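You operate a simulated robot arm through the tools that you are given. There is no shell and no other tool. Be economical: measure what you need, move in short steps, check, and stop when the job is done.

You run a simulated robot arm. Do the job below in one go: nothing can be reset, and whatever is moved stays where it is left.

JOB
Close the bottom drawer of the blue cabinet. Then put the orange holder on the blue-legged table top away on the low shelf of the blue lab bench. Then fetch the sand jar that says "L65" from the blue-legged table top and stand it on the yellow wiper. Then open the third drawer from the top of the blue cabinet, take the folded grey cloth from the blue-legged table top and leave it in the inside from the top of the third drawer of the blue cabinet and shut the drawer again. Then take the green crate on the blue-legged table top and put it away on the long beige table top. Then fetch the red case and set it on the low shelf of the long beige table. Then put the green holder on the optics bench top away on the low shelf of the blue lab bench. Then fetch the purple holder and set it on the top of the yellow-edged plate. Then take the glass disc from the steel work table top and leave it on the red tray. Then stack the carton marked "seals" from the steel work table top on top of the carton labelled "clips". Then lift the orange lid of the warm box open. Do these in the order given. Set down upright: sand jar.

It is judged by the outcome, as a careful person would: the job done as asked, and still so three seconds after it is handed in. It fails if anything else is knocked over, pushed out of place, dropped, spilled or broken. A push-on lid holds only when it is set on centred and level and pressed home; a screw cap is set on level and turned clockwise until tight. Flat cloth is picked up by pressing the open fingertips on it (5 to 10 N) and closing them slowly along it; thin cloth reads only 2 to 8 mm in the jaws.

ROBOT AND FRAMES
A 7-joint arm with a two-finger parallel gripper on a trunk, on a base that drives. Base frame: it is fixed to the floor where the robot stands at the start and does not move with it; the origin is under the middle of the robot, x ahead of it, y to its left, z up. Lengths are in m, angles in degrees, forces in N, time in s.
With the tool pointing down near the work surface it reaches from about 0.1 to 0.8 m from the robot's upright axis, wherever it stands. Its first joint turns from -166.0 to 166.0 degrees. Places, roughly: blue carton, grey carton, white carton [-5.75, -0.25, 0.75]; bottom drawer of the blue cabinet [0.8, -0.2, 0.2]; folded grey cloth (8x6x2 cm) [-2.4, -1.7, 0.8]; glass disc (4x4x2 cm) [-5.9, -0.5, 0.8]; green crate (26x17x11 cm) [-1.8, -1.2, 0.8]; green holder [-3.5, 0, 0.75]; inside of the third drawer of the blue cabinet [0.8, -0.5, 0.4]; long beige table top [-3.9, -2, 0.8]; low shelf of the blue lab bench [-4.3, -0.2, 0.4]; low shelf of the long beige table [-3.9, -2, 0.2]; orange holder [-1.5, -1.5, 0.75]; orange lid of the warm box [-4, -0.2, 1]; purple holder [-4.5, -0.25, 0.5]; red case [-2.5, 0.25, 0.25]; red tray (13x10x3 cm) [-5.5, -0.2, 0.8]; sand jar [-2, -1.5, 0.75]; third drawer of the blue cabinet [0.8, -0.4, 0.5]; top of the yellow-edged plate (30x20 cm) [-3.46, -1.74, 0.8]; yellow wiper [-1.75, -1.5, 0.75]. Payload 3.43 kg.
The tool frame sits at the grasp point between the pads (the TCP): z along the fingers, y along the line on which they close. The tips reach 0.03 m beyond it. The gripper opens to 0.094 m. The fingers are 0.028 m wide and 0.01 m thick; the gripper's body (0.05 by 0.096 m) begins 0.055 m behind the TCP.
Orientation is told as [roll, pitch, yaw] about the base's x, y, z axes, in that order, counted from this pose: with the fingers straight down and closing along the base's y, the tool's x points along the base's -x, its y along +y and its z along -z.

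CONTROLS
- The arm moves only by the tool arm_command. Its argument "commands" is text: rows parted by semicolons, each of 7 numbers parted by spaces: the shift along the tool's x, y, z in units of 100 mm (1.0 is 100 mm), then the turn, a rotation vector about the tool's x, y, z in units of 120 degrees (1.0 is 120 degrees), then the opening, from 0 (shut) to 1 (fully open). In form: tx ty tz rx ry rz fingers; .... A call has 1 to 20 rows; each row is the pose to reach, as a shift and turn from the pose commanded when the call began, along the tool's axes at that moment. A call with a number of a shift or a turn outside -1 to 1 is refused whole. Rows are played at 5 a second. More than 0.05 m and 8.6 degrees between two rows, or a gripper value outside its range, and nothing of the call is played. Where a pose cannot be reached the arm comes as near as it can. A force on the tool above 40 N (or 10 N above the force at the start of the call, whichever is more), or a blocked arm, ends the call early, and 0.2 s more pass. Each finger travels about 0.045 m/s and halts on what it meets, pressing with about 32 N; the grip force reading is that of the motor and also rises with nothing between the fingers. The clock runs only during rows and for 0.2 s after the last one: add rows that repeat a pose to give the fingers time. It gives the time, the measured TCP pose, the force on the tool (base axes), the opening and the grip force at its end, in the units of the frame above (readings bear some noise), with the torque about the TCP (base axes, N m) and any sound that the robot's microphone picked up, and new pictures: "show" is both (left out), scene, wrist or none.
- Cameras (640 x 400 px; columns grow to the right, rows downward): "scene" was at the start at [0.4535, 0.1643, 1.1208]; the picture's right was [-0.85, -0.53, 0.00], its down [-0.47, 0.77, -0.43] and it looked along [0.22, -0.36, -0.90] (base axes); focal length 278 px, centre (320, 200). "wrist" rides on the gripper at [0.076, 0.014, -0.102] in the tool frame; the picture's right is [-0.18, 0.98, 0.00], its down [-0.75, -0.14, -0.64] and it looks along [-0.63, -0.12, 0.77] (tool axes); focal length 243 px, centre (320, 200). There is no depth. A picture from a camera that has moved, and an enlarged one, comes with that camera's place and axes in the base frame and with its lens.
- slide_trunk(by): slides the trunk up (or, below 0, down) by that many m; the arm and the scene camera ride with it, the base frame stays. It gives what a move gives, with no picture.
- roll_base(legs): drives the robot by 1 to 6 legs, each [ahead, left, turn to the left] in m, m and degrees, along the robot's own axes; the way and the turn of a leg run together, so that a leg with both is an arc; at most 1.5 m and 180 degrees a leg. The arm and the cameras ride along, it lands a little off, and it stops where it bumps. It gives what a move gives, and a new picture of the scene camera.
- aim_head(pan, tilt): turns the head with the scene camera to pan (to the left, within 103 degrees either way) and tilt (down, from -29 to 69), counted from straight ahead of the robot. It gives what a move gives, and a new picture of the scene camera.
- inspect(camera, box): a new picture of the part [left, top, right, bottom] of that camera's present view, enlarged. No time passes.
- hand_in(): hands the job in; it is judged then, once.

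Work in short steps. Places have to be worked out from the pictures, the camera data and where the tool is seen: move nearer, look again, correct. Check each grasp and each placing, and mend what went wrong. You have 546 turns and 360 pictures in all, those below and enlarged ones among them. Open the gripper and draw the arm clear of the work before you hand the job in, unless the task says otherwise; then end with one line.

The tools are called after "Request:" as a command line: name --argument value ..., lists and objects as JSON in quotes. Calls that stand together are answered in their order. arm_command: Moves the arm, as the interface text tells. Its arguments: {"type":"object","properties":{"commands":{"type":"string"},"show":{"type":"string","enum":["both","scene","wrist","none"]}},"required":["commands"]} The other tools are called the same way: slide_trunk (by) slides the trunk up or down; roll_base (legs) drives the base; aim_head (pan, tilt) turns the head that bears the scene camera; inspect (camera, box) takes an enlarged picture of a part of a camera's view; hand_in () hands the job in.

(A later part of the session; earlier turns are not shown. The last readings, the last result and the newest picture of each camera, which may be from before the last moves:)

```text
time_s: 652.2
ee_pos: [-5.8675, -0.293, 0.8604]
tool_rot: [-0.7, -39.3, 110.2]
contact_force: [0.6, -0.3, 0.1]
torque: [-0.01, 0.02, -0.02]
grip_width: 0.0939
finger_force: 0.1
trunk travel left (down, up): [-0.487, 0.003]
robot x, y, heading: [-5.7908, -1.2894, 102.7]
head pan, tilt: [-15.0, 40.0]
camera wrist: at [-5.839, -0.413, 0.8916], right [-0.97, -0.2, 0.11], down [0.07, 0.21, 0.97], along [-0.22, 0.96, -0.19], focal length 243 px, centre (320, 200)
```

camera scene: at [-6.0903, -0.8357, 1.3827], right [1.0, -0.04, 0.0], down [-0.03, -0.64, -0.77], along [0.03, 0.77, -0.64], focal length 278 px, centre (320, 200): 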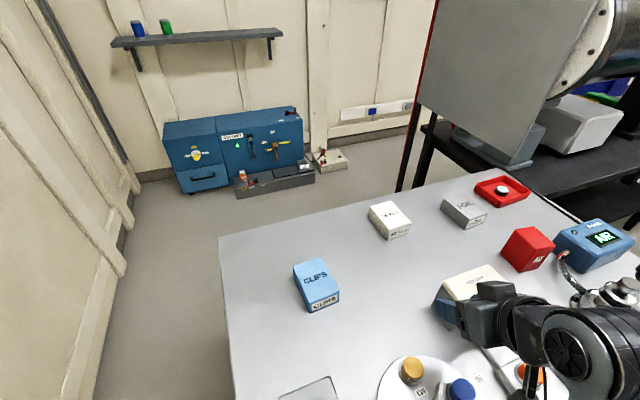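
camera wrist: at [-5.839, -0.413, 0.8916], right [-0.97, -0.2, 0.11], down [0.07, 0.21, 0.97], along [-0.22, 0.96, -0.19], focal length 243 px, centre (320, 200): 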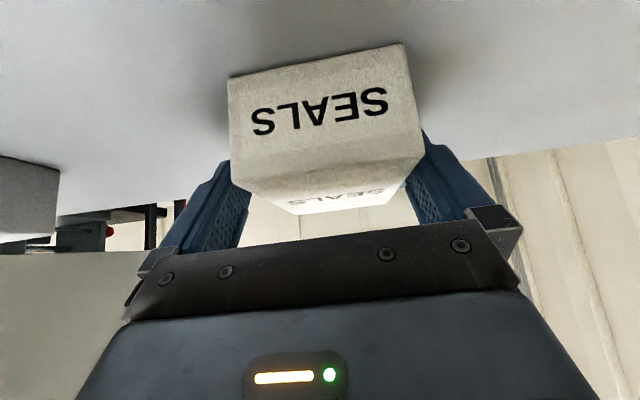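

The carton sits between the pads. Closing.

Request:
arm_command --commands "0 0.02 0 0 0 0 0.85; 0 0.02 0 0 0 0 0.7; 0 0.02 0 0 0 0 0.5; 0 0.02 0 0 0 0 0.2; 0 0.02 0 0 0 0 0; 0 0.02 0 0 0 0 0" --show "none"

Request:
arm_command --commands "-0.12 0 -0.15 0 0 0 0; -0.3 0 -0.37 0 0 0 0; -0.5 0 -0.6 0 0 0 0; -0.6 0 -0.72 0 0 0 0" --show "wrist"

```text
time_s: 653.6
ee_pos: [-5.8688, -0.2929, 0.8594]
tool_rot: [-0.7, -39.1, 110.2]
contact_force: [0.7, 0.0, 0.5]
torque: [-0.01, -0.01, 0.0]
grip_width: 0.0736
finger_force: 32.1
trunk travel left (down, up): [-0.487, 0.003]
robot x, y, heading: [-5.7916, -1.285, 102.5]
head pan, tilt: [-15.0, 40.0]
```

```text
time_s: 654.6
ee_pos: [-5.8689, -0.2937, 0.9529]
tool_rot: [-0.7, -39.1, 110.1]
contact_force: [0.3, 0.3, 0.1]
torque: [0.0, 0.02, 0.06]
grip_width: 0.0736
finger_force: 32.6
trunk travel left (down, up): [-0.487, 0.003]
robot x, y, heading: [-5.7874, -1.2863, 102.8]
head pan, tilt: [-15.0, 40.0]
camera wrist: at [-5.8417, -0.4136, 0.9852], right [-0.97, -0.2, 0.11], down [0.06, 0.21, 0.97], along [-0.22, 0.96, -0.2], focal length 243 px, centre (320, 200)
```

wrist: 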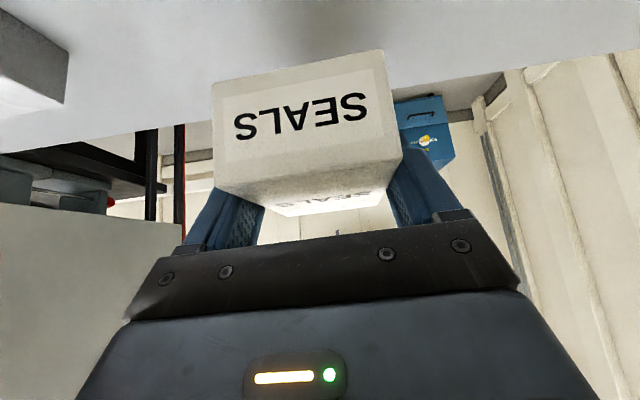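

Held. I'll back off 3 cm, sidestep left 20 cm, and bring it over the clips carton.

Request:
roll_base --legs '[[-0.04, 0, 0], [0, 0.2, 0]]'

Request:
aim_head --pan -10 --tilt 50

```text
time_s: 656.7
ee_pos: [-6.0576, -0.3766, 0.9543]
tool_rot: [-0.5, -39.1, 110.2]
contact_force: [0.3, 0.4, -0.8]
torque: [-0.01, -0.01, 0.02]
grip_width: 0.0738
finger_force: 31.8
trunk travel left (down, up): [-0.487, 0.003]
robot x, y, heading: [-5.9802, -1.3732, 102.7]
head pan, tilt: [-15.0, 40.0]
camera scene: at [-6.2786, -0.9193, 1.3827], right [1.0, -0.04, 0.0], down [-0.03, -0.64, -0.77], along [0.03, 0.77, -0.64], focal length 278 px, centre (320, 200)
```

scene: 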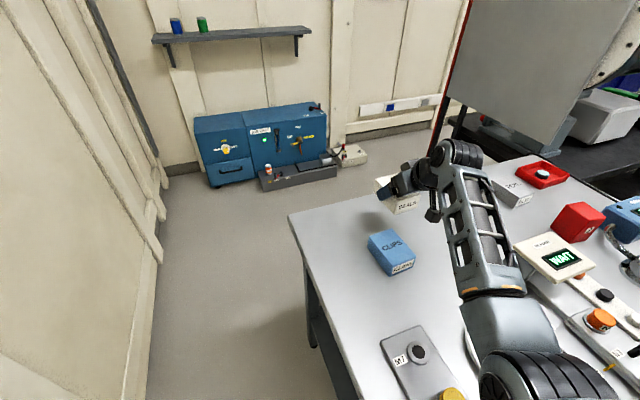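

```text
time_s: 657.4
ee_pos: [-6.0572, -0.3768, 0.9529]
tool_rot: [-0.6, -39.1, 110.3]
contact_force: [-0.6, 0.3, -1.1]
torque: [-0.01, 0.01, 0.0]
grip_width: 0.0734
finger_force: 31.9
trunk travel left (down, up): [-0.487, 0.003]
robot x, y, heading: [-5.9769, -1.3754, 102.6]
head pan, tilt: [-10.0, 50.0]
camera scene: at [-6.2858, -0.9273, 1.3685], right [1.0, 0.05, 0.0], down [0.04, -0.76, -0.64], along [-0.03, 0.64, -0.77], focal length 278 px, centre (320, 200)
```

scene: 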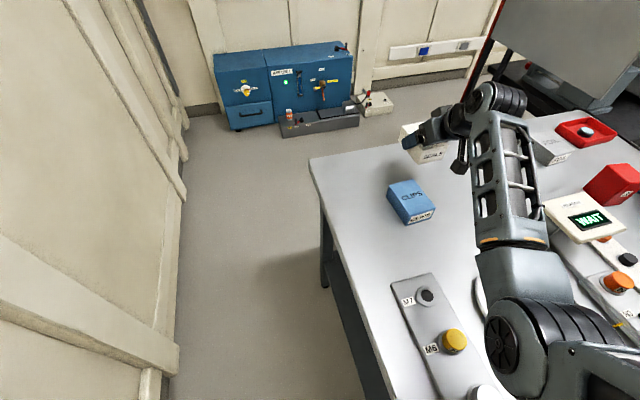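

Request:
inspect --camera "scene" --box '[360, 110, 480, 240]'

```text
3.08 times, centred on (420, 175) of scene
camera zoom: at [-6.2858, -0.9273, 1.3685], right [1.0, 0.05, 0.0], down [0.04, -0.76, -0.64], along [-0.03, 0.64, -0.77], focal length 855 px, centre (12, 277)
```

zoom: 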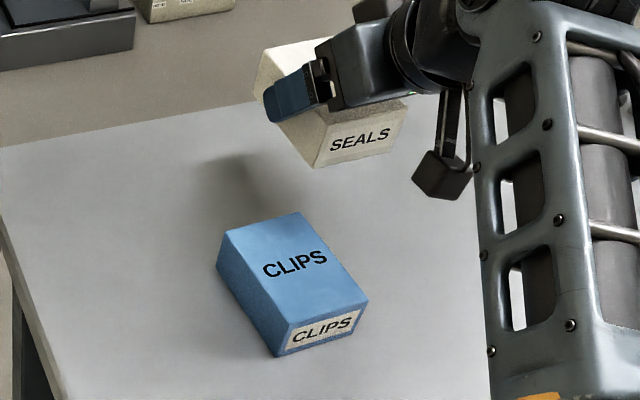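

Clips centre refined to (-6.086, -0.481). I'll bring the seals carton over it with a slight yaw to match.

Request:
arm_command --commands "0.32 0.2 -0.13 -0.005 0 -0.006 0; 0.64 0.4 -0.26 -0.01 0 -0.013 0; 0.97 0.607 -0.4 -0.016 0 -0.019 0; 0.97 0.607 -0.4 -0.016 0 -0.019 0" --show "both"

```text
time_s: 658.4
ee_pos: [-6.0814, -0.4923, 0.9214]
tool_rot: [-0.5, -39.2, 113.1]
contact_force: [0.0, -1.0, -1.1]
torque: [-0.01, 0.0, 0.01]
grip_width: 0.0734
finger_force: 32.4
trunk travel left (down, up): [-0.487, 0.003]
robot x, y, heading: [-5.9797, -1.3699, 102.8]
head pan, tilt: [-10.0, 50.0]
camera scene: at [-6.2858, -0.9273, 1.3685], right [1.0, 0.05, 0.0], down [0.04, -0.77, -0.64], along [-0.03, 0.64, -0.77], focal length 278 px, centre (320, 200)
camera wrist: at [-6.0471, -0.6119, 0.9539], right [-0.96, -0.25, 0.11], down [0.05, 0.22, 0.97], along [-0.27, 0.94, -0.2], focal length 243 px, centre (320, 200)
```

scene: 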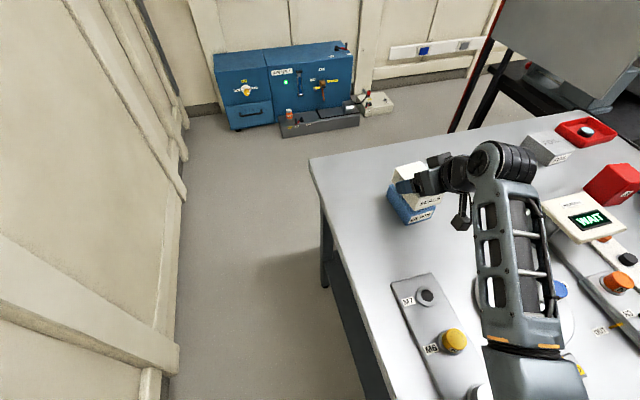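
wrist: 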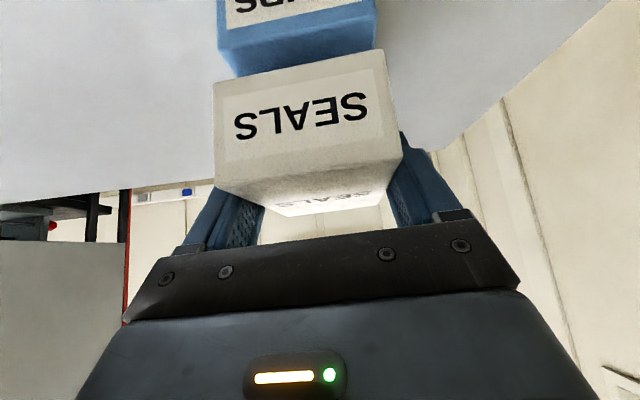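

Well aligned above clips. Lowering gently.

Request:
arm_command --commands "0.05 0 0.06 0 0 0 0; 0.08 0 0.095 0 0 0 0; 0.1 0 0.12 0 0 0 0; 0.115 0 0.14 0 0 0 0; 0.13 0 0.16 0 0 0 0; 0.145 0 0.18 0 0 0 0; 0.16 0 0.2 0 0 0 0; 0.175 0 0.22 0 0 0 0" --show "wrist"

```text
time_s: 660.2
ee_pos: [-6.0808, -0.4899, 0.8978]
tool_rot: [-0.6, -39.4, 113.2]
contact_force: [-1.7, 1.0, 32.0]
torque: [-0.08, 0.17, 0.04]
grip_width: 0.0737
finger_force: 32.3
trunk travel left (down, up): [-0.487, 0.003]
robot x, y, heading: [-5.9759, -1.3702, 103.0]
head pan, tilt: [-10.0, 50.0]
camera wrist: at [-6.0466, -0.61, 0.9282], right [-0.96, -0.25, 0.11], down [0.05, 0.21, 0.98], along [-0.27, 0.94, -0.19], focal length 243 px, centre (320, 200)
```

wrist: 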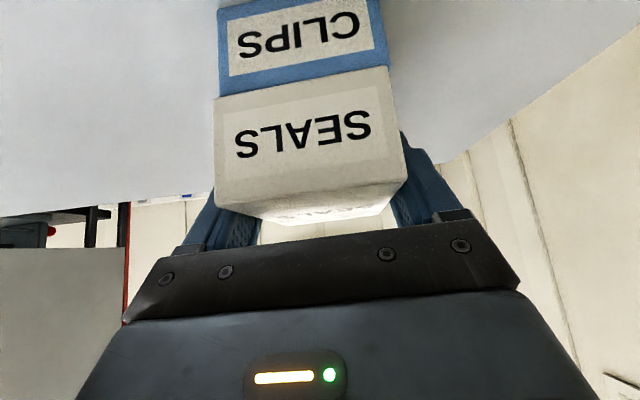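

Stacked squarely. Easing up and releasing, then withdrawing.

Request:
arm_command --commands "-0.01 0 -0.012 0 0 0 0.85; -0.01 0 -0.012 0 0 0 0.9; -0.01 0 -0.012 0 0 0 0.95; -0.01 0 -0.012 0 0 0 1; -0.01 0 -0.012 0 0 0 1" --show "none"

Request:
arm_command --commands "0 0 -0.1 0 0 0 1; 0 0 -0.3 0 0 0 1; 0 0 -0.6 0 0 0 1; 0 0 -0.95 0 0 0 1" --show "both"

```text
time_s: 661.4
ee_pos: [-6.0811, -0.4914, 0.8963]
tool_rot: [-0.5, -39.1, 113.0]
contact_force: [-0.5, -1.0, -0.5]
torque: [-0.02, 0.02, 0.01]
grip_width: 0.0938
finger_force: 0.0
trunk travel left (down, up): [-0.487, 0.003]
robot x, y, heading: [-5.9815, -1.3701, 102.8]
head pan, tilt: [-10.0, 50.0]
```

```text
time_s: 662.4
ee_pos: [-6.0574, -0.546, 0.9697]
tool_rot: [-0.5, -39.2, 113.1]
contact_force: [1.4, -0.4, 0.7]
torque: [0.01, 0.0, 0.02]
grip_width: 0.094
finger_force: 0.1
trunk travel left (down, up): [-0.487, 0.003]
robot x, y, heading: [-5.9796, -1.374, 102.5]
head pan, tilt: [-10.0, 50.0]
camera scene: at [-6.2859, -0.9272, 1.3684], right [1.0, 0.05, 0.0], down [0.04, -0.77, -0.64], along [-0.03, 0.64, -0.77], focal length 278 px, centre (320, 200)
camera wrist: at [-6.0236, -0.666, 1.0018], right [-0.96, -0.25, 0.11], down [0.05, 0.22, 0.97], along [-0.27, 0.94, -0.2], focal length 243 px, centre (320, 200)
```

scene: 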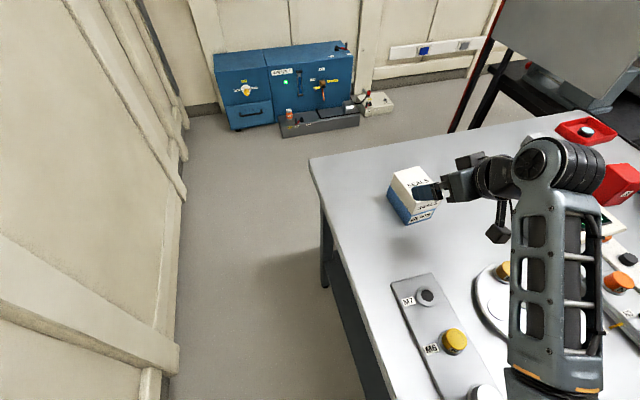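
wrist: 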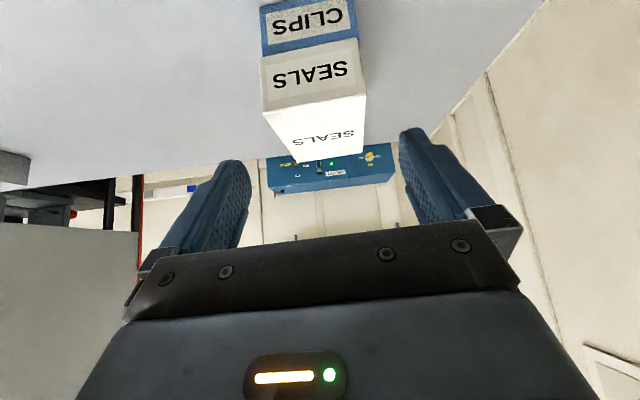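

Seals is stacked on clips. Last: the warm box. I'll retract the arm, back off and sidestep right to it.

Request:
arm_command --commands "0.27 0 -0.21 0 0 0 0.5; 0.54 0 -0.42 0 0 0 0.5; 0.8 0 -0.63 0 0 0 0.5" --show "none"

Request:
arm_command --commands "0.27 0 -0.21 0 0 0 0.5; 0.54 0 -0.42 0 0 0 0.5; 0.8 0 -0.63 0 0 0 0.5" --show "none"

Request:
roll_base --legs '[[-0.3, 0, 5.8], [0, -1.2, 0], [0, -0.95, 0]]'

Request:
aim_head --pan -20 --tilt 35

```text
time_s: 663.2
ee_pos: [-6.0188, -0.6404, 0.9682]
tool_rot: [-0.5, -39.1, 113.1]
contact_force: [0.2, -1.2, -0.3]
torque: [0.02, 0.01, -0.01]
grip_width: 0.0471
finger_force: 0.1
trunk travel left (down, up): [-0.487, 0.003]
robot x, y, heading: [-5.9784, -1.3666, 102.6]
head pan, tilt: [-10.0, 50.0]
```

```text
time_s: 664.0
ee_pos: [-5.9795, -0.7357, 0.968]
tool_rot: [-0.6, -39.2, 113.1]
contact_force: [-0.8, 0.6, -0.3]
torque: [-0.02, -0.02, -0.02]
grip_width: 0.0471
finger_force: 0.1
trunk travel left (down, up): [-0.487, 0.003]
robot x, y, heading: [-5.9809, -1.3701, 103.2]
head pan, tilt: [-10.0, 50.0]
```

```text
time_s: 675.4
ee_pos: [-4.0755, -0.3715, 0.9659]
tool_rot: [0.7, -39.2, 121.3]
contact_force: [-19.9, -24.0, 6.5]
torque: [0.32, -0.41, -0.6]
grip_width: 0.0308
finger_force: 0.1
trunk travel left (down, up): [-0.487, 0.003]
robot x, y, heading: [-3.9859, -0.9978, 109.6]
head pan, tilt: [-10.0, 50.0]
stopped in leg 3: the force on the tool passed its limit at 58 N (the readings are from after the stop); the commanded pose is now the measured one
camera scene: at [-4.344, -0.5967, 1.3686], right [0.99, 0.17, 0.0], down [0.13, -0.75, -0.64], along [-0.11, 0.63, -0.77], focal length 278 px, centre (320, 200)
```

scene: 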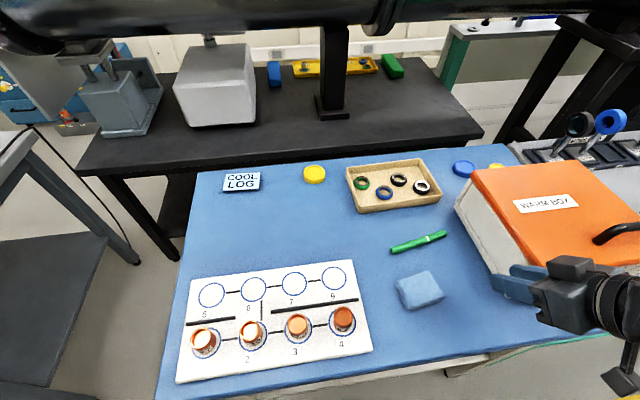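

```text
time_s: 676.2
ee_pos: [-4.0728, -0.3705, 0.9669]
tool_rot: [0.6, -39.3, 121.1]
contact_force: [-27.8, -21.6, 2.6]
torque: [0.23, -0.4, -0.48]
grip_width: 0.0272
finger_force: 0.1
trunk travel left (down, up): [-0.487, 0.003]
robot x, y, heading: [-3.9836, -0.9966, 109.8]
head pan, tilt: [-20.0, 35.0]
camera scene: at [-4.3305, -0.5841, 1.3902], right [1.0, 0.0, 0.0], down [0.0, -0.57, -0.82], along [0.0, 0.82, -0.57], focal length 278 px, centre (320, 200)
```

scene: 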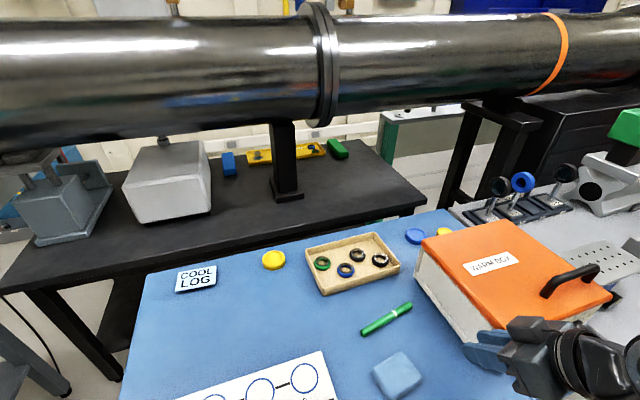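

The fingers touched the warm box's side. I'll move back left and off, then check that the box hasn't shifted.

Request:
roll_base --legs '[[0, 0.08, 0], [-0.2, 0, -1]]'

Request:
roll_base --legs '[[0, -0.24, 0]]'

Request:
inspect --camera "scene" --box '[300, 150, 640, 360]'

```text
time_s: 678.5
ee_pos: [-4.071, -0.5833, 0.9658]
tool_rot: [0.6, -39.2, 120.1]
contact_force: [0.0, -0.4, -0.6]
torque: [-0.01, 0.0, 0.0]
grip_width: 0.0468
finger_force: 0.1
trunk travel left (down, up): [-0.487, 0.003]
robot x, y, heading: [-3.9946, -1.2153, 108.7]
head pan, tilt: [-20.0, 35.0]
camera scene: at [-4.3328, -0.7929, 1.3902], right [1.0, -0.02, 0.0], down [-0.01, -0.57, -0.82], along [0.02, 0.82, -0.57], focal length 278 px, centre (320, 200)
```

scene: 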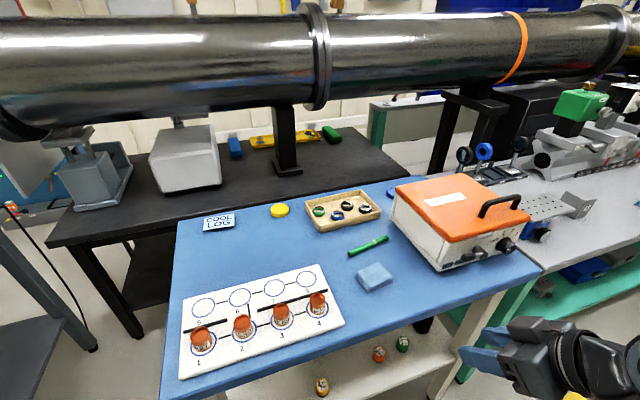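

```text
time_s: 680.2
ee_pos: [-3.8472, -0.5067, 0.9671]
tool_rot: [0.6, -39.2, 120.3]
contact_force: [0.4, 0.0, 0.2]
torque: [0.02, -0.03, 0.0]
grip_width: 0.0472
finger_force: 0.0
trunk travel left (down, up): [-0.487, 0.003]
robot x, y, heading: [-3.7644, -1.1349, 109.2]
head pan, tilt: [-20.0, 35.0]
camera scene: at [-4.1072, -0.7163, 1.3902], right [1.0, -0.02, 0.0], down [-0.01, -0.57, -0.82], along [0.01, 0.82, -0.57], focal length 278 px, centre (320, 200)
```

scene: 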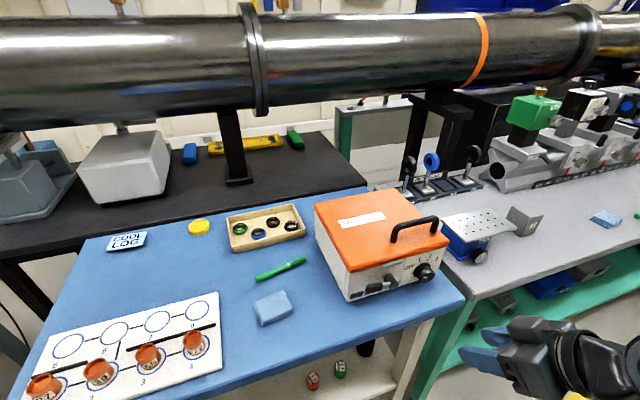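

```text
1.88 times, centred on (470, 255) of scene
camera zoom: at [-4.1072, -0.7163, 1.3902], right [1.0, -0.02, 0.0], down [-0.01, -0.57, -0.82], along [0.01, 0.82, -0.57], focal length 523 px, centre (38, 96)
```

zoom: 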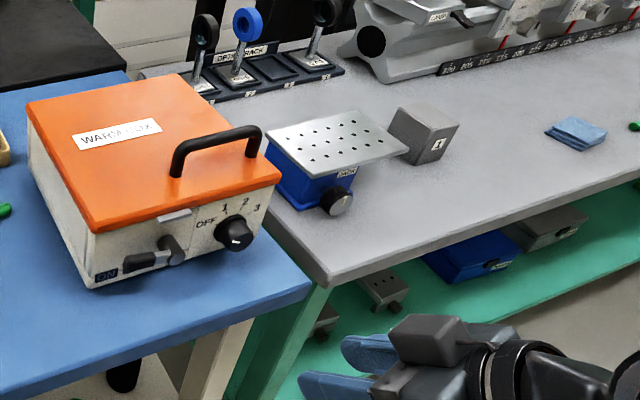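

The box is in place (within measurement). Lid top z ≈ 0.98, handle bar centre about (-3.897, -0.272, 1.02), hinge at the back. I'll set the tool orientation (yaw, roll 90°) here first.

Request:
arm_command --commands "0 0 0 0.03 0 0.04 0.5; 0 0 0 0.063 0 0.0775 0.5; 0 0 0 0.063 0 0.0775 0.5" --show "none"

Request:
arm_command --commands "0 0 0 0 0 0.065 0.5; 0 0 0 0 0 0.13 0.5; 0 0 0 0 0 0.195 0.5; 0 0 0 0 0 0.26 0.5; 0 0 0 0 0 0.325 0.5; 0 0 0 0 0 0.39 0.5; 0 0 0 0 0 0.455 0.5; 0 0 0 0 0 0.52 0.5; 0 0 0 0 0 0.585 0.5; 0 0 0 0 0 0.65 0.5; 0 0 0 0 0 0.715 0.5; 0 0 0 0 0 0.75 0.5; 0 0 0 0 0 0.75 0.5" --show "none"

```text
time_s: 681.0
ee_pos: [-3.8454, -0.5059, 0.9657]
tool_rot: [0.7, -39.2, 108.2]
contact_force: [-0.2, -0.2, 0.8]
torque: [-0.02, 0.02, 0.0]
grip_width: 0.047
finger_force: 0.0
trunk travel left (down, up): [-0.487, 0.003]
robot x, y, heading: [-3.7658, -1.1332, 109.2]
head pan, tilt: [-20.0, 35.0]
```

```text
time_s: 683.8
ee_pos: [-3.8465, -0.5054, 0.9665]
tool_rot: [39.2, 0.4, 18.5]
contact_force: [0.2, 0.4, -0.2]
torque: [-0.02, 0.02, 0.0]
grip_width: 0.0471
finger_force: 0.1
trunk travel left (down, up): [-0.487, 0.003]
robot x, y, heading: [-3.7656, -1.1352, 109.0]
head pan, tilt: [-20.0, 35.0]
```

Raising the tool above the box, then rolling forward.

Request:
arm_command --commands "0 0.25 -0.3 0 0 0 0.5; 0 0.5 -0.6 0 0 0 0.5" --show "none"

Request:
arm_command --commands "0 0.25 -0.3 0 0 0 0.5; 0 0.5 -0.6 0 0 0 0.5; 0 0.5 -0.6 0 0 0 0.5" --show "none"

```text
time_s: 684.4
ee_pos: [-3.8447, -0.4949, 1.0372]
tool_rot: [39.1, 0.5, 18.9]
contact_force: [0.2, -0.9, 0.5]
torque: [0.02, -0.01, -0.01]
grip_width: 0.0468
finger_force: 0.1
out of reach, approached as far as the arm can: row 2
trunk travel left (down, up): [-0.487, 0.003]
robot x, y, heading: [-3.7673, -1.1366, 109.2]
head pan, tilt: [-20.0, 35.0]
```

```text
time_s: 685.2
ee_pos: [-3.8342, -0.4599, 1.1012]
tool_rot: [39.0, 0.5, 18.7]
contact_force: [1.2, -0.4, 0.3]
torque: [-0.05, 0.02, 0.01]
grip_width: 0.047
finger_force: 0.1
out of reach, approached as far as the arm can: row 1, 2, 3
trunk travel left (down, up): [-0.487, 0.003]
robot x, y, heading: [-3.7694, -1.1349, 109.1]
head pan, tilt: [-20.0, 35.0]
```

Request:
roll_base --legs '[[0.13, 0, 0]]'

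Request:
arm_command --commands "0 0 0 0 0 0 0.35; 0 0 0 0 0 0 0.35" --show "both"

```text
time_s: 686.5
ee_pos: [-3.8773, -0.3373, 1.1001]
tool_rot: [39.1, 0.5, 18.7]
contact_force: [-0.2, -1.3, 0.2]
torque: [-0.01, 0.03, -0.01]
grip_width: 0.0468
finger_force: 0.1
trunk travel left (down, up): [-0.487, 0.003]
robot x, y, heading: [-3.8125, -1.0085, 109.2]
head pan, tilt: [-20.0, 35.0]
camera scene: at [-4.1499, -0.5931, 1.3903], right [1.0, -0.02, 0.0], down [-0.01, -0.57, -0.82], along [0.01, 0.82, -0.57], focal length 278 px, centre (320, 200)
```

scene: 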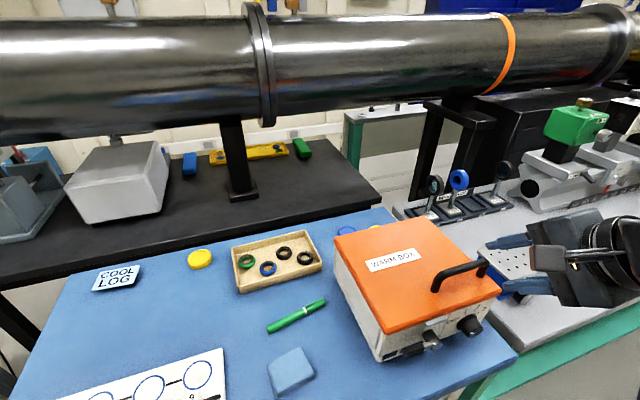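

```text
time_s: 687.1
ee_pos: [-3.8769, -0.337, 1.1011]
tool_rot: [39.0, 0.5, 18.8]
contact_force: [0.3, 0.2, -0.2]
torque: [0.04, 0.03, 0.0]
grip_width: 0.0328
finger_force: 0.1
trunk travel left (down, up): [-0.487, 0.003]
robot x, y, heading: [-3.8064, -1.0123, 109.1]
head pan, tilt: [-20.0, 35.0]
camera scene: at [-4.1499, -0.5929, 1.3902], right [1.0, -0.02, 0.0], down [-0.01, -0.57, -0.82], along [0.01, 0.82, -0.57], focal length 278 px, centre (320, 200)
camera wrist: at [-3.9317, -0.4115, 1.1906], right [-0.07, 0.78, 0.62], down [0.88, -0.24, 0.4], along [0.47, 0.57, -0.67], focal length 243 px, centre (320, 200)
```

scene: 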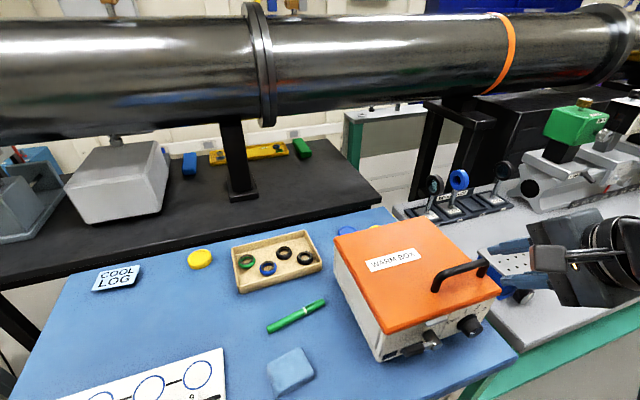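
wrist: 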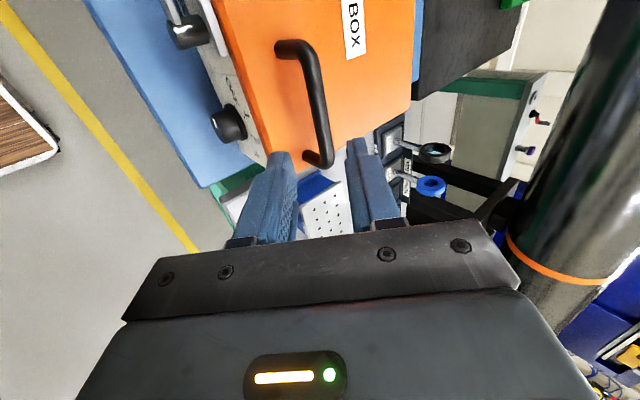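

The bar runs right between the jaws. Advancing along the tool axis.

Request:
arm_command --commands "0 0 0.3 0 0 0 0.35; 0 0 0.55 0 0 0 0.35; 0 0 0.7 0 0 0 0.35; 0 0 0.7 0 0 0 0.35" --show "wrist"

```text
time_s: 688.1
ee_pos: [-3.8896, -0.2956, 1.0462]
tool_rot: [39.1, 0.5, 18.8]
contact_force: [0.3, 0.6, -0.1]
torque: [-0.01, -0.02, -0.03]
grip_width: 0.0328
finger_force: 0.1
trunk travel left (down, up): [-0.487, 0.003]
robot x, y, heading: [-3.8104, -1.0134, 109.0]
head pan, tilt: [-20.0, 35.0]
camera wrist: at [-3.9461, -0.3696, 1.1356], right [-0.07, 0.78, 0.62], down [0.88, -0.24, 0.4], along [0.47, 0.57, -0.67], focal length 243 px, centre (320, 200)
```

wrist: 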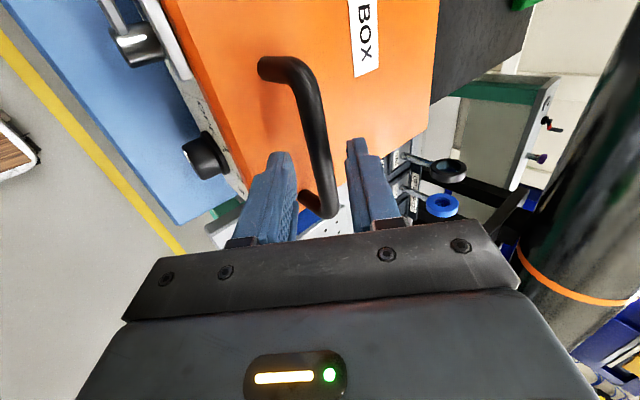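

Request:
arm_command --commands "0.08 0 0.07 0 0 0 0.35; 0.15 0 0.15 0 0 0 0.35; 0.15 0 0.17 0 0 0 0.2; 0.15 0 0.17 0 0 0 0; 0.15 0 0.17 0 0 0 0; 0.15 0 0.17 0 0 0 0" --show "wrist"

```text
time_s: 689.5
ee_pos: [-3.9079, -0.2897, 1.0341]
tool_rot: [39.2, 0.5, 18.7]
contact_force: [-3.0, 0.6, 0.5]
torque: [-0.26, 0.75, -0.92]
grip_width: 0.0136
finger_force: 45.4
trunk travel left (down, up): [-0.487, 0.003]
robot x, y, heading: [-3.8082, -1.0127, 108.9]
head pan, tilt: [-20.0, 35.0]
camera wrist: at [-3.9641, -0.3645, 1.1229], right [-0.06, 0.78, 0.62], down [0.88, -0.24, 0.4], along [0.47, 0.57, -0.68], focal length 243 px, centre (320, 200)
```

wrist: 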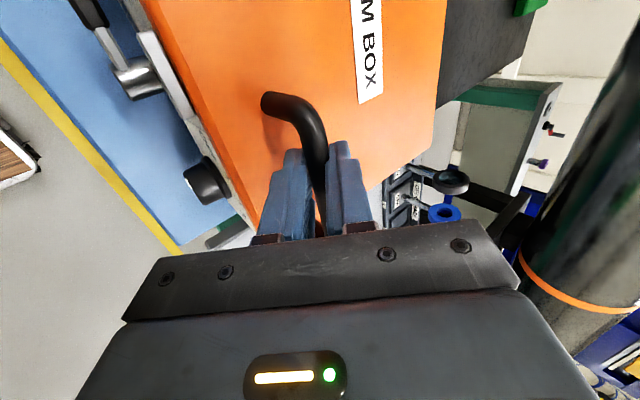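

Handle gripped. Lifting the lid along its arc, slowly.

Request:
arm_command --commands "0 0.075 -0.05 0 0 0 0; 0 0.151 -0.099 0 0 0 0; 0 0.23 -0.145 0 0 0 0; 0 0.31 -0.182 0 0 0 0; 0 0.39 -0.22 0 0 0 0; 0 0.476 -0.251 0 0 0 0" --show "both"

```text
time_s: 690.9
ee_pos: [-3.9158, -0.2708, 1.0826]
tool_rot: [39.2, 0.6, 18.6]
contact_force: [-0.5, -5.2, -0.2]
torque: [-0.24, 0.33, -1.27]
grip_width: 0.0137
finger_force: 44.6
trunk travel left (down, up): [-0.487, 0.003]
robot x, y, heading: [-3.8074, -1.0096, 109.0]
head pan, tilt: [-20.0, 35.0]
camera scene: at [-4.1498, -0.5931, 1.3903], right [1.0, -0.02, 0.0], down [-0.01, -0.57, -0.82], along [0.01, 0.82, -0.57], focal length 278 px, centre (320, 200)
camera wrist: at [-3.9707, -0.3442, 1.1728], right [-0.06, 0.78, 0.62], down [0.88, -0.25, 0.4], along [0.47, 0.57, -0.67], focal length 243 px, centre (320, 200)
```

scene: 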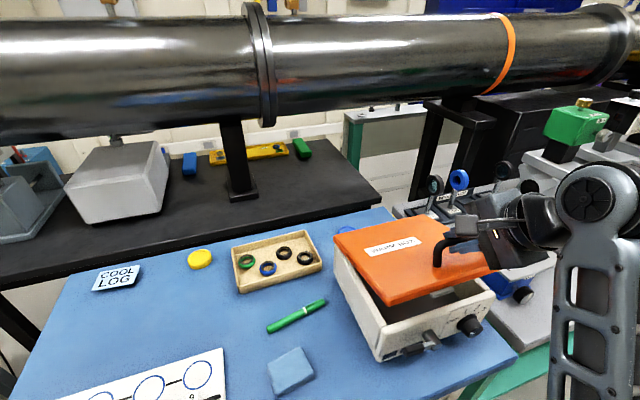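
wrist: 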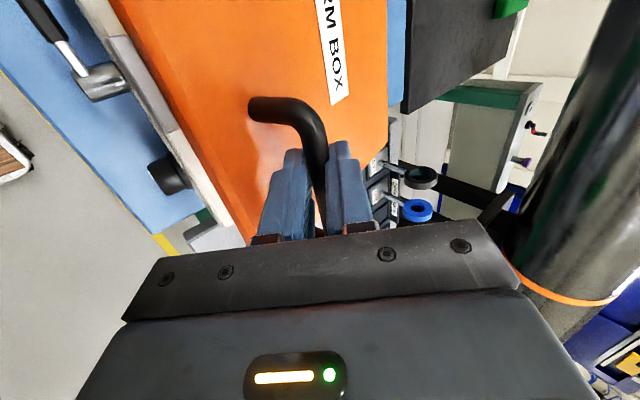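

The lid is opening freely. Continuing the arc.

Request:
arm_command --commands "0 0.087 -0.027 0 0 0 0; 0 0.173 -0.053 0 0 0 0; 0 0.26 -0.073 0 0 0 0; 0 0.347 -0.093 0 0 0 0; 0 0.437 -0.105 0 0 0 0; 0 0.526 -0.116 0 0 0 0; 0 0.615 -0.12 0 0 0 0; 0 0.705 -0.123 0 0 0 0" --show "both"

```text
time_s: 692.7
ee_pos: [-3.9297, -0.2253, 1.137]
tool_rot: [39.1, 0.5, 18.7]
contact_force: [1.3, -1.2, -5.3]
torque: [-0.25, 0.23, -1.39]
grip_width: 0.014
finger_force: 45.1
trunk travel left (down, up): [-0.487, 0.003]
robot x, y, heading: [-3.8092, -1.0092, 109.3]
head pan, tilt: [-20.0, 35.0]
camera scene: at [-4.1498, -0.5928, 1.3902], right [1.0, -0.02, 0.0], down [-0.01, -0.57, -0.82], along [0.01, 0.82, -0.57], focal length 278 px, centre (320, 200)
camera wrist: at [-3.9849, -0.3002, 1.2268], right [-0.06, 0.78, 0.62], down [0.88, -0.25, 0.4], along [0.47, 0.57, -0.67], focal length 243 px, centre (320, 200)
```

scene: 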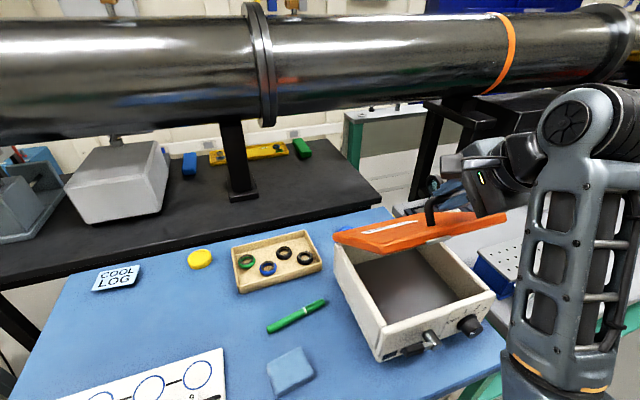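
wrist: 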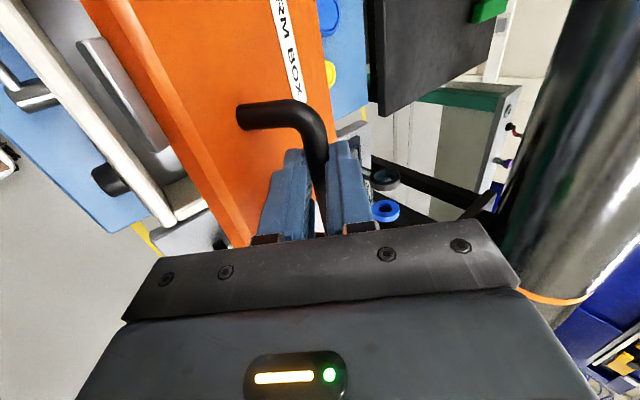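

35° open and easy. Continuing to about 60°.

Request:
arm_command --commands "0 0.09 0.003 0 0 0 0; 0 0.18 0.007 0 0 0 0; 0 0.27 0.02 0 0 0 0; 0 0.358 0.031 0 0 0 0; 0 0.445 0.05 0 0 0 0; 0 0.534 0.07 0 0 0 0; 0 0.62 0.098 0 0 0 0; 0 0.705 0.125 0 0 0 0; 0 0.79 0.16 0 0 0 0; 0 0.871 0.193 0 0 0 0" --show "both"

```text
time_s: 694.9
ee_pos: [-3.9542, -0.1488, 1.1765]
tool_rot: [39.2, 0.5, 18.8]
contact_force: [5.5, 0.3, -7.2]
torque: [-0.27, 0.0, -1.54]
grip_width: 0.0137
finger_force: 44.9
trunk travel left (down, up): [-0.487, 0.003]
robot x, y, heading: [-3.8105, -1.0106, 109.2]
head pan, tilt: [-20.0, 35.0]
camera scene: at [-4.1497, -0.5927, 1.3901], right [1.0, -0.02, 0.0], down [-0.01, -0.57, -0.82], along [0.01, 0.82, -0.57], focal length 278 px, centre (320, 200)
camera wrist: at [-4.0098, -0.224, 1.2661], right [-0.06, 0.78, 0.62], down [0.88, -0.24, 0.4], along [0.47, 0.57, -0.68], focal length 243 px, centre (320, 200)
```

scene: 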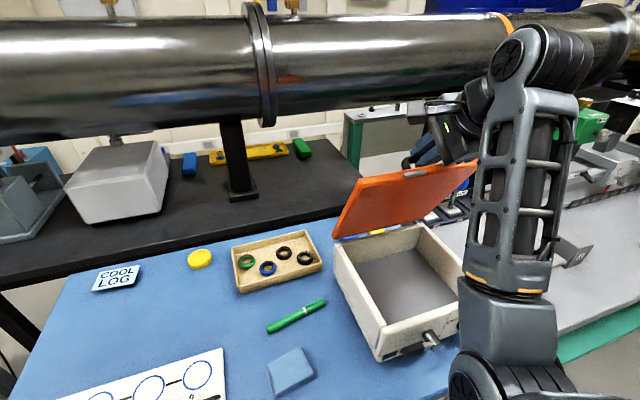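
wrist: 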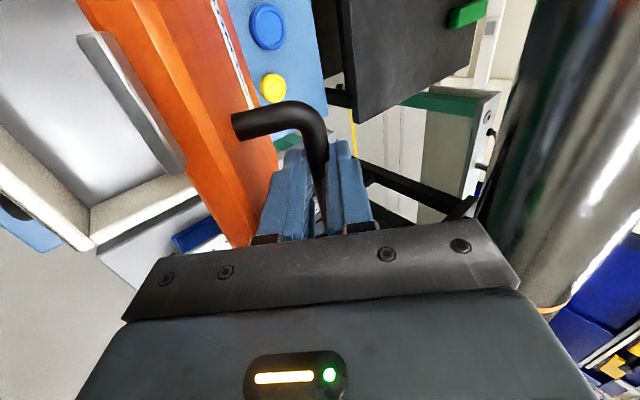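

The lid is at about 60°. I'll make the tool a little steeper, then use the base to push the handle backward past vertical.

Request:
arm_command --commands "0 0 0 0.04 0 0 0; 0 0 0 0.08 0 0 0; 0 0 0 0.12 0 0 0; 0 0 0 0.12 0 0 0" --show "none"

```text
time_s: 695.4
ee_pos: [-3.9595, -0.1456, 1.1838]
tool_rot: [34.8, 2.9, 18.4]
contact_force: [3.6, -0.8, -13.1]
torque: [0.08, -1.45, 0.31]
grip_width: 0.0134
finger_force: 45.0
out of reach, approached as far as the arm can: row 1
trunk travel left (down, up): [-0.487, 0.003]
robot x, y, heading: [-3.8092, -1.0114, 108.8]
head pan, tilt: [-20.0, 35.0]
stopped in row 2: the force on the tool passed its limit at 110 N (the readings are from after the stop); the commanded pose is now the measured one
```

That rotation strained the grip, so I stop rotating. Near vertical the arc is almost horizontal, so I'll push with the base 7 cm.

Request:
roll_base --legs '[[0.07, 0, 0]]'

Request:
arm_command --commands "0 0 0 0 0 0 0" --show "both"

```text
time_s: 696.3
ee_pos: [-3.9725, -0.1097, 1.1873]
tool_rot: [34.4, 2.7, 18.6]
contact_force: [3.4, -13.6, 14.1]
torque: [-2.49, -1.37, 1.25]
grip_width: 0.0135
finger_force: 44.6
trunk travel left (down, up): [-0.487, 0.003]
robot x, y, heading: [-3.8205, -0.969, 108.6]
head pan, tilt: [-20.0, 35.0]
stopped in leg 1: the force on the tool passed its limit at 59 N (the readings are from after the stop); the commanded pose is now the measured one
camera scene: at [-4.1624, -0.5536, 1.3906], right [1.0, -0.02, 0.0], down [-0.01, -0.57, -0.82], along [0.02, 0.82, -0.57], focal length 278 px, centre (320, 200)
```

scene: 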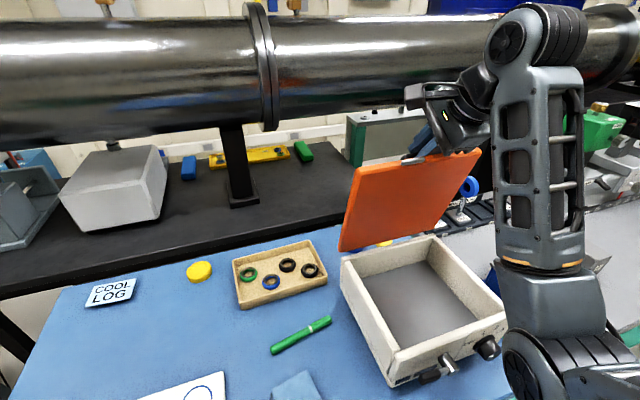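

```text
time_s: 696.7
ee_pos: [-3.9715, -0.1104, 1.186]
tool_rot: [34.4, 2.7, 18.7]
contact_force: [5.4, -16.2, 17.6]
torque: [-2.93, -1.82, 1.61]
grip_width: 0.0135
finger_force: 44.9
trunk travel left (down, up): [-0.487, 0.003]
robot x, y, heading: [-3.8259, -0.9733, 108.7]
head pan, tilt: [-20.0, 35.0]
camera scene: at [-4.1624, -0.5537, 1.3907], right [1.0, -0.02, 0.0], down [-0.01, -0.57, -0.82], along [0.02, 0.82, -0.57], focal length 278 px, centre (320, 200)
camera wrist: at [-4.0256, -0.176, 1.2833], right [-0.06, 0.84, 0.55], down [0.89, -0.21, 0.41], along [0.46, 0.51, -0.73], focal length 243 px, centre (320, 200)
```

scene: 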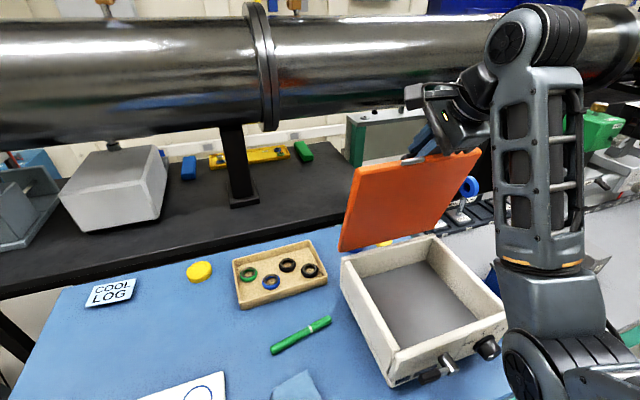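
wrist: 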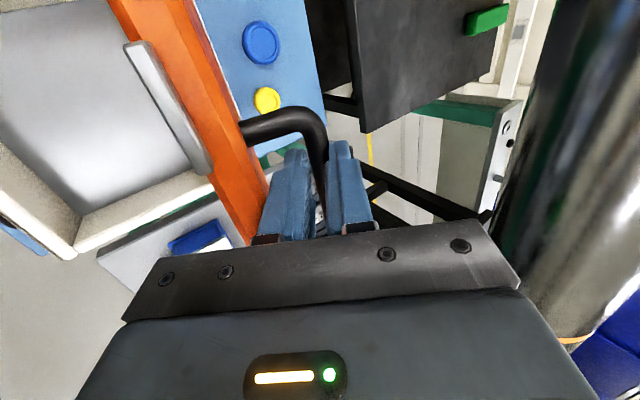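

The lid is at about 75° but the tight grip is twisting. I'll loosen the jaws to a loose cage so the bar can turn freely.

Request:
arm_command --commands "0 0 0 0 0 0 0.22; 0 0 0 0 0 0 0.3; 0 0 0 0 0 0 0.3" --show "both"

```text
time_s: 697.5
ee_pos: [-3.9711, -0.11, 1.1833]
tool_rot: [34.0, 3.0, 18.4]
contact_force: [0.2, -0.1, -1.6]
torque: [0.06, 0.0, -0.01]
grip_width: 0.028
finger_force: 0.6
trunk travel left (down, up): [-0.487, 0.003]
robot x, y, heading: [-3.8234, -0.9746, 108.9]
head pan, tilt: [-20.0, 35.0]
camera scene: at [-4.1625, -0.553, 1.3903], right [1.0, -0.02, 0.0], down [-0.01, -0.57, -0.82], along [0.02, 0.82, -0.57], focal length 278 px, centre (320, 200)
camera wrist: at [-4.0258, -0.1742, 1.28], right [-0.06, 0.84, 0.54], down [0.89, -0.21, 0.41], along [0.46, 0.5, -0.73], focal length 243 px, centre (320, 200)
```

scene: 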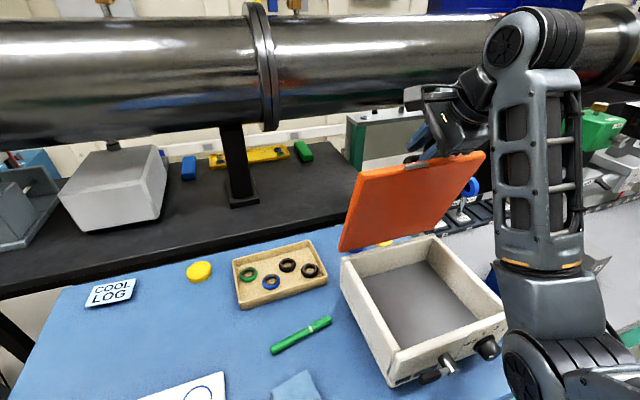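
wrist: 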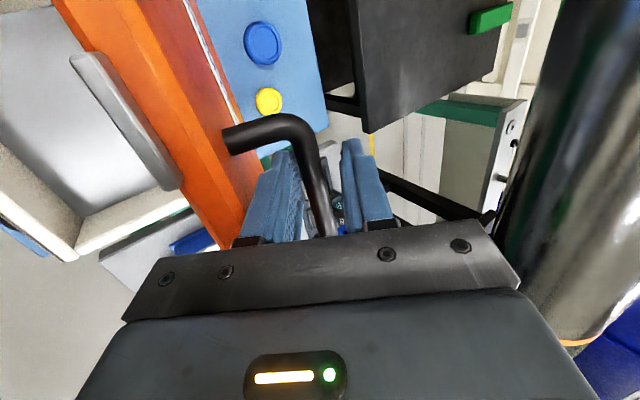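

The bar now rests in a loose cage. Pushing on with the base.

Request:
roll_base --legs '[[0.05, 0, 0]]'

Request:
arm_command --commands "0 0 0 0 0 0 0.3" --show "wrist"

```text
time_s: 698.4
ee_pos: [-3.9779, -0.0933, 1.1834]
tool_rot: [33.2, 2.7, 18.9]
contact_force: [2.9, -14.1, 9.4]
torque: [-2.83, -1.62, 0.77]
grip_width: 0.0326
finger_force: 3.7
trunk travel left (down, up): [-0.487, 0.003]
robot x, y, heading: [-3.8358, -0.9544, 108.7]
head pan, tilt: [-20.0, 35.0]
stopped in leg 1: the force on the tool passed its limit at 59 N (the readings are from after the stop); the commanded pose is now the measured one
camera scene: at [-4.1696, -0.5327, 1.3904], right [1.0, -0.02, 0.0], down [-0.01, -0.57, -0.82], along [0.02, 0.82, -0.57], focal length 278 px, centre (320, 200)
```

scene: 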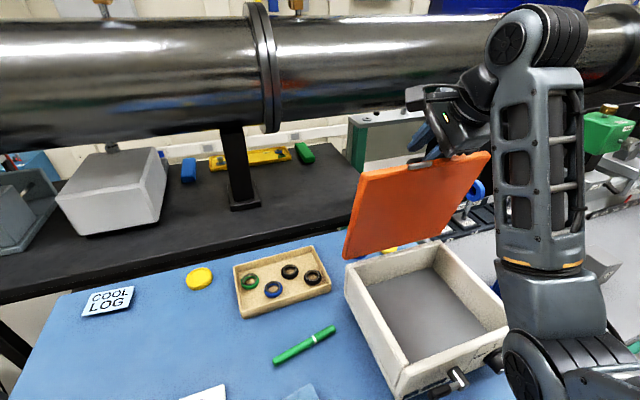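

```text
time_s: 698.8
ee_pos: [-3.9772, -0.0917, 1.1831]
tool_rot: [33.3, 2.7, 18.8]
contact_force: [3.9, -16.0, 9.1]
torque: [-3.24, -1.71, 1.01]
grip_width: 0.0331
finger_force: 4.2
trunk travel left (down, up): [-0.487, 0.003]
robot x, y, heading: [-3.8293, -0.9495, 109.1]
head pan, tilt: [-20.0, 35.0]
camera wrist: at [-4.032, -0.157, 1.281], right [-0.07, 0.85, 0.53], down [0.88, -0.2, 0.42], along [0.46, 0.5, -0.73], focal length 243 px, centre (320, 200)
```

wrist: 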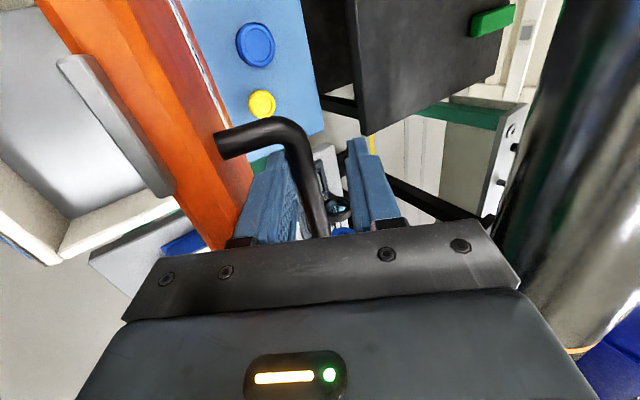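

The lid's edge meets the palm because the bar slid deep into the jaws. I'll withdraw 3 cm along the tool so only the tips cage the bar.

Request:
arm_command --commands "0 -0.03 -0.1 0 0 0 0.35; 0 -0.03 -0.2 0 0 0 0.35; 0 -0.03 -0.3 0 0 0 0.35; 0 -0.03 -0.35 0 0 0 0.35" --show "both"

```text
time_s: 699.8
ee_pos: [-3.9702, -0.1129, 1.2121]
tool_rot: [33.4, 2.7, 18.7]
contact_force: [0.2, 1.0, 0.0]
torque: [-0.06, 0.0, 0.0]
grip_width: 0.033
finger_force: 0.1
trunk travel left (down, up): [-0.487, 0.003]
robot x, y, heading: [-3.8297, -0.9522, 108.9]
head pan, tilt: [-20.0, 35.0]
camera scene: at [-4.1698, -0.5318, 1.3903], right [1.0, -0.02, 0.0], down [-0.01, -0.57, -0.82], along [0.02, 0.82, -0.57], focal length 278 px, centre (320, 200)
camera wrist: at [-4.024, -0.1763, 1.3084], right [-0.07, 0.84, 0.53], down [0.89, -0.2, 0.42], along [0.46, 0.5, -0.73], focal length 243 px, centre (320, 200)
```

scene: 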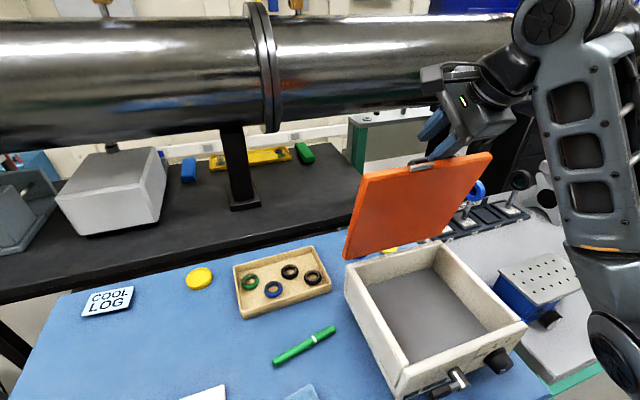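
wrist: 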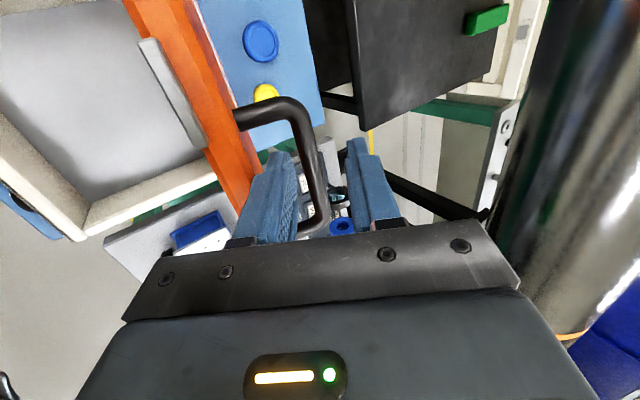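

The lid stays where it is with no load on the tool. I'll push the bar a bit further back with the fingertips.

Request:
arm_command --commands "0 0.08 0.05 0 0 0 0.35; 0 0.17 0.11 0 0 0 0.35; 0 0.25 0.165 0 0 0 0.35; 0 0.34 0.22 0 0 0 0.35; 0 0.42 0.275 0 0 0 0.35; 0 0.5 0.33 0 0 0 0.35" --show "both"

```text
time_s: 701.2
ee_pos: [-3.9893, -0.0549, 1.2106]
tool_rot: [33.4, 2.6, 18.8]
contact_force: [1.2, 1.3, 0.3]
torque: [0.01, 0.03, -0.01]
grip_width: 0.0329
finger_force: 0.1
trunk travel left (down, up): [-0.487, 0.003]
robot x, y, heading: [-3.833, -0.9493, 109.1]
head pan, tilt: [-20.0, 35.0]
camera scene: at [-4.1697, -0.5319, 1.3903], right [1.0, -0.02, 0.0], down [-0.01, -0.57, -0.82], along [0.02, 0.82, -0.57], focal length 278 px, centre (320, 200)
camera wrist: at [-4.0431, -0.1193, 1.3078], right [-0.07, 0.84, 0.53], down [0.89, -0.2, 0.42], along [0.46, 0.5, -0.73], focal length 243 px, centre (320, 200)
```

scene: 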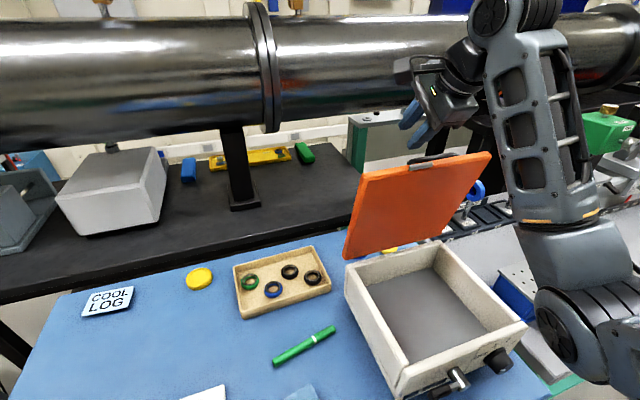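
wrist: 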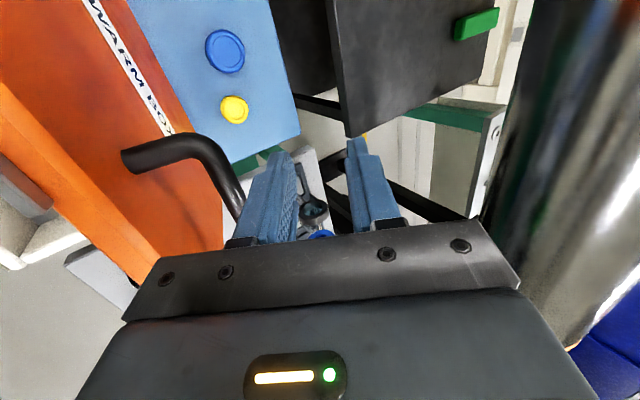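

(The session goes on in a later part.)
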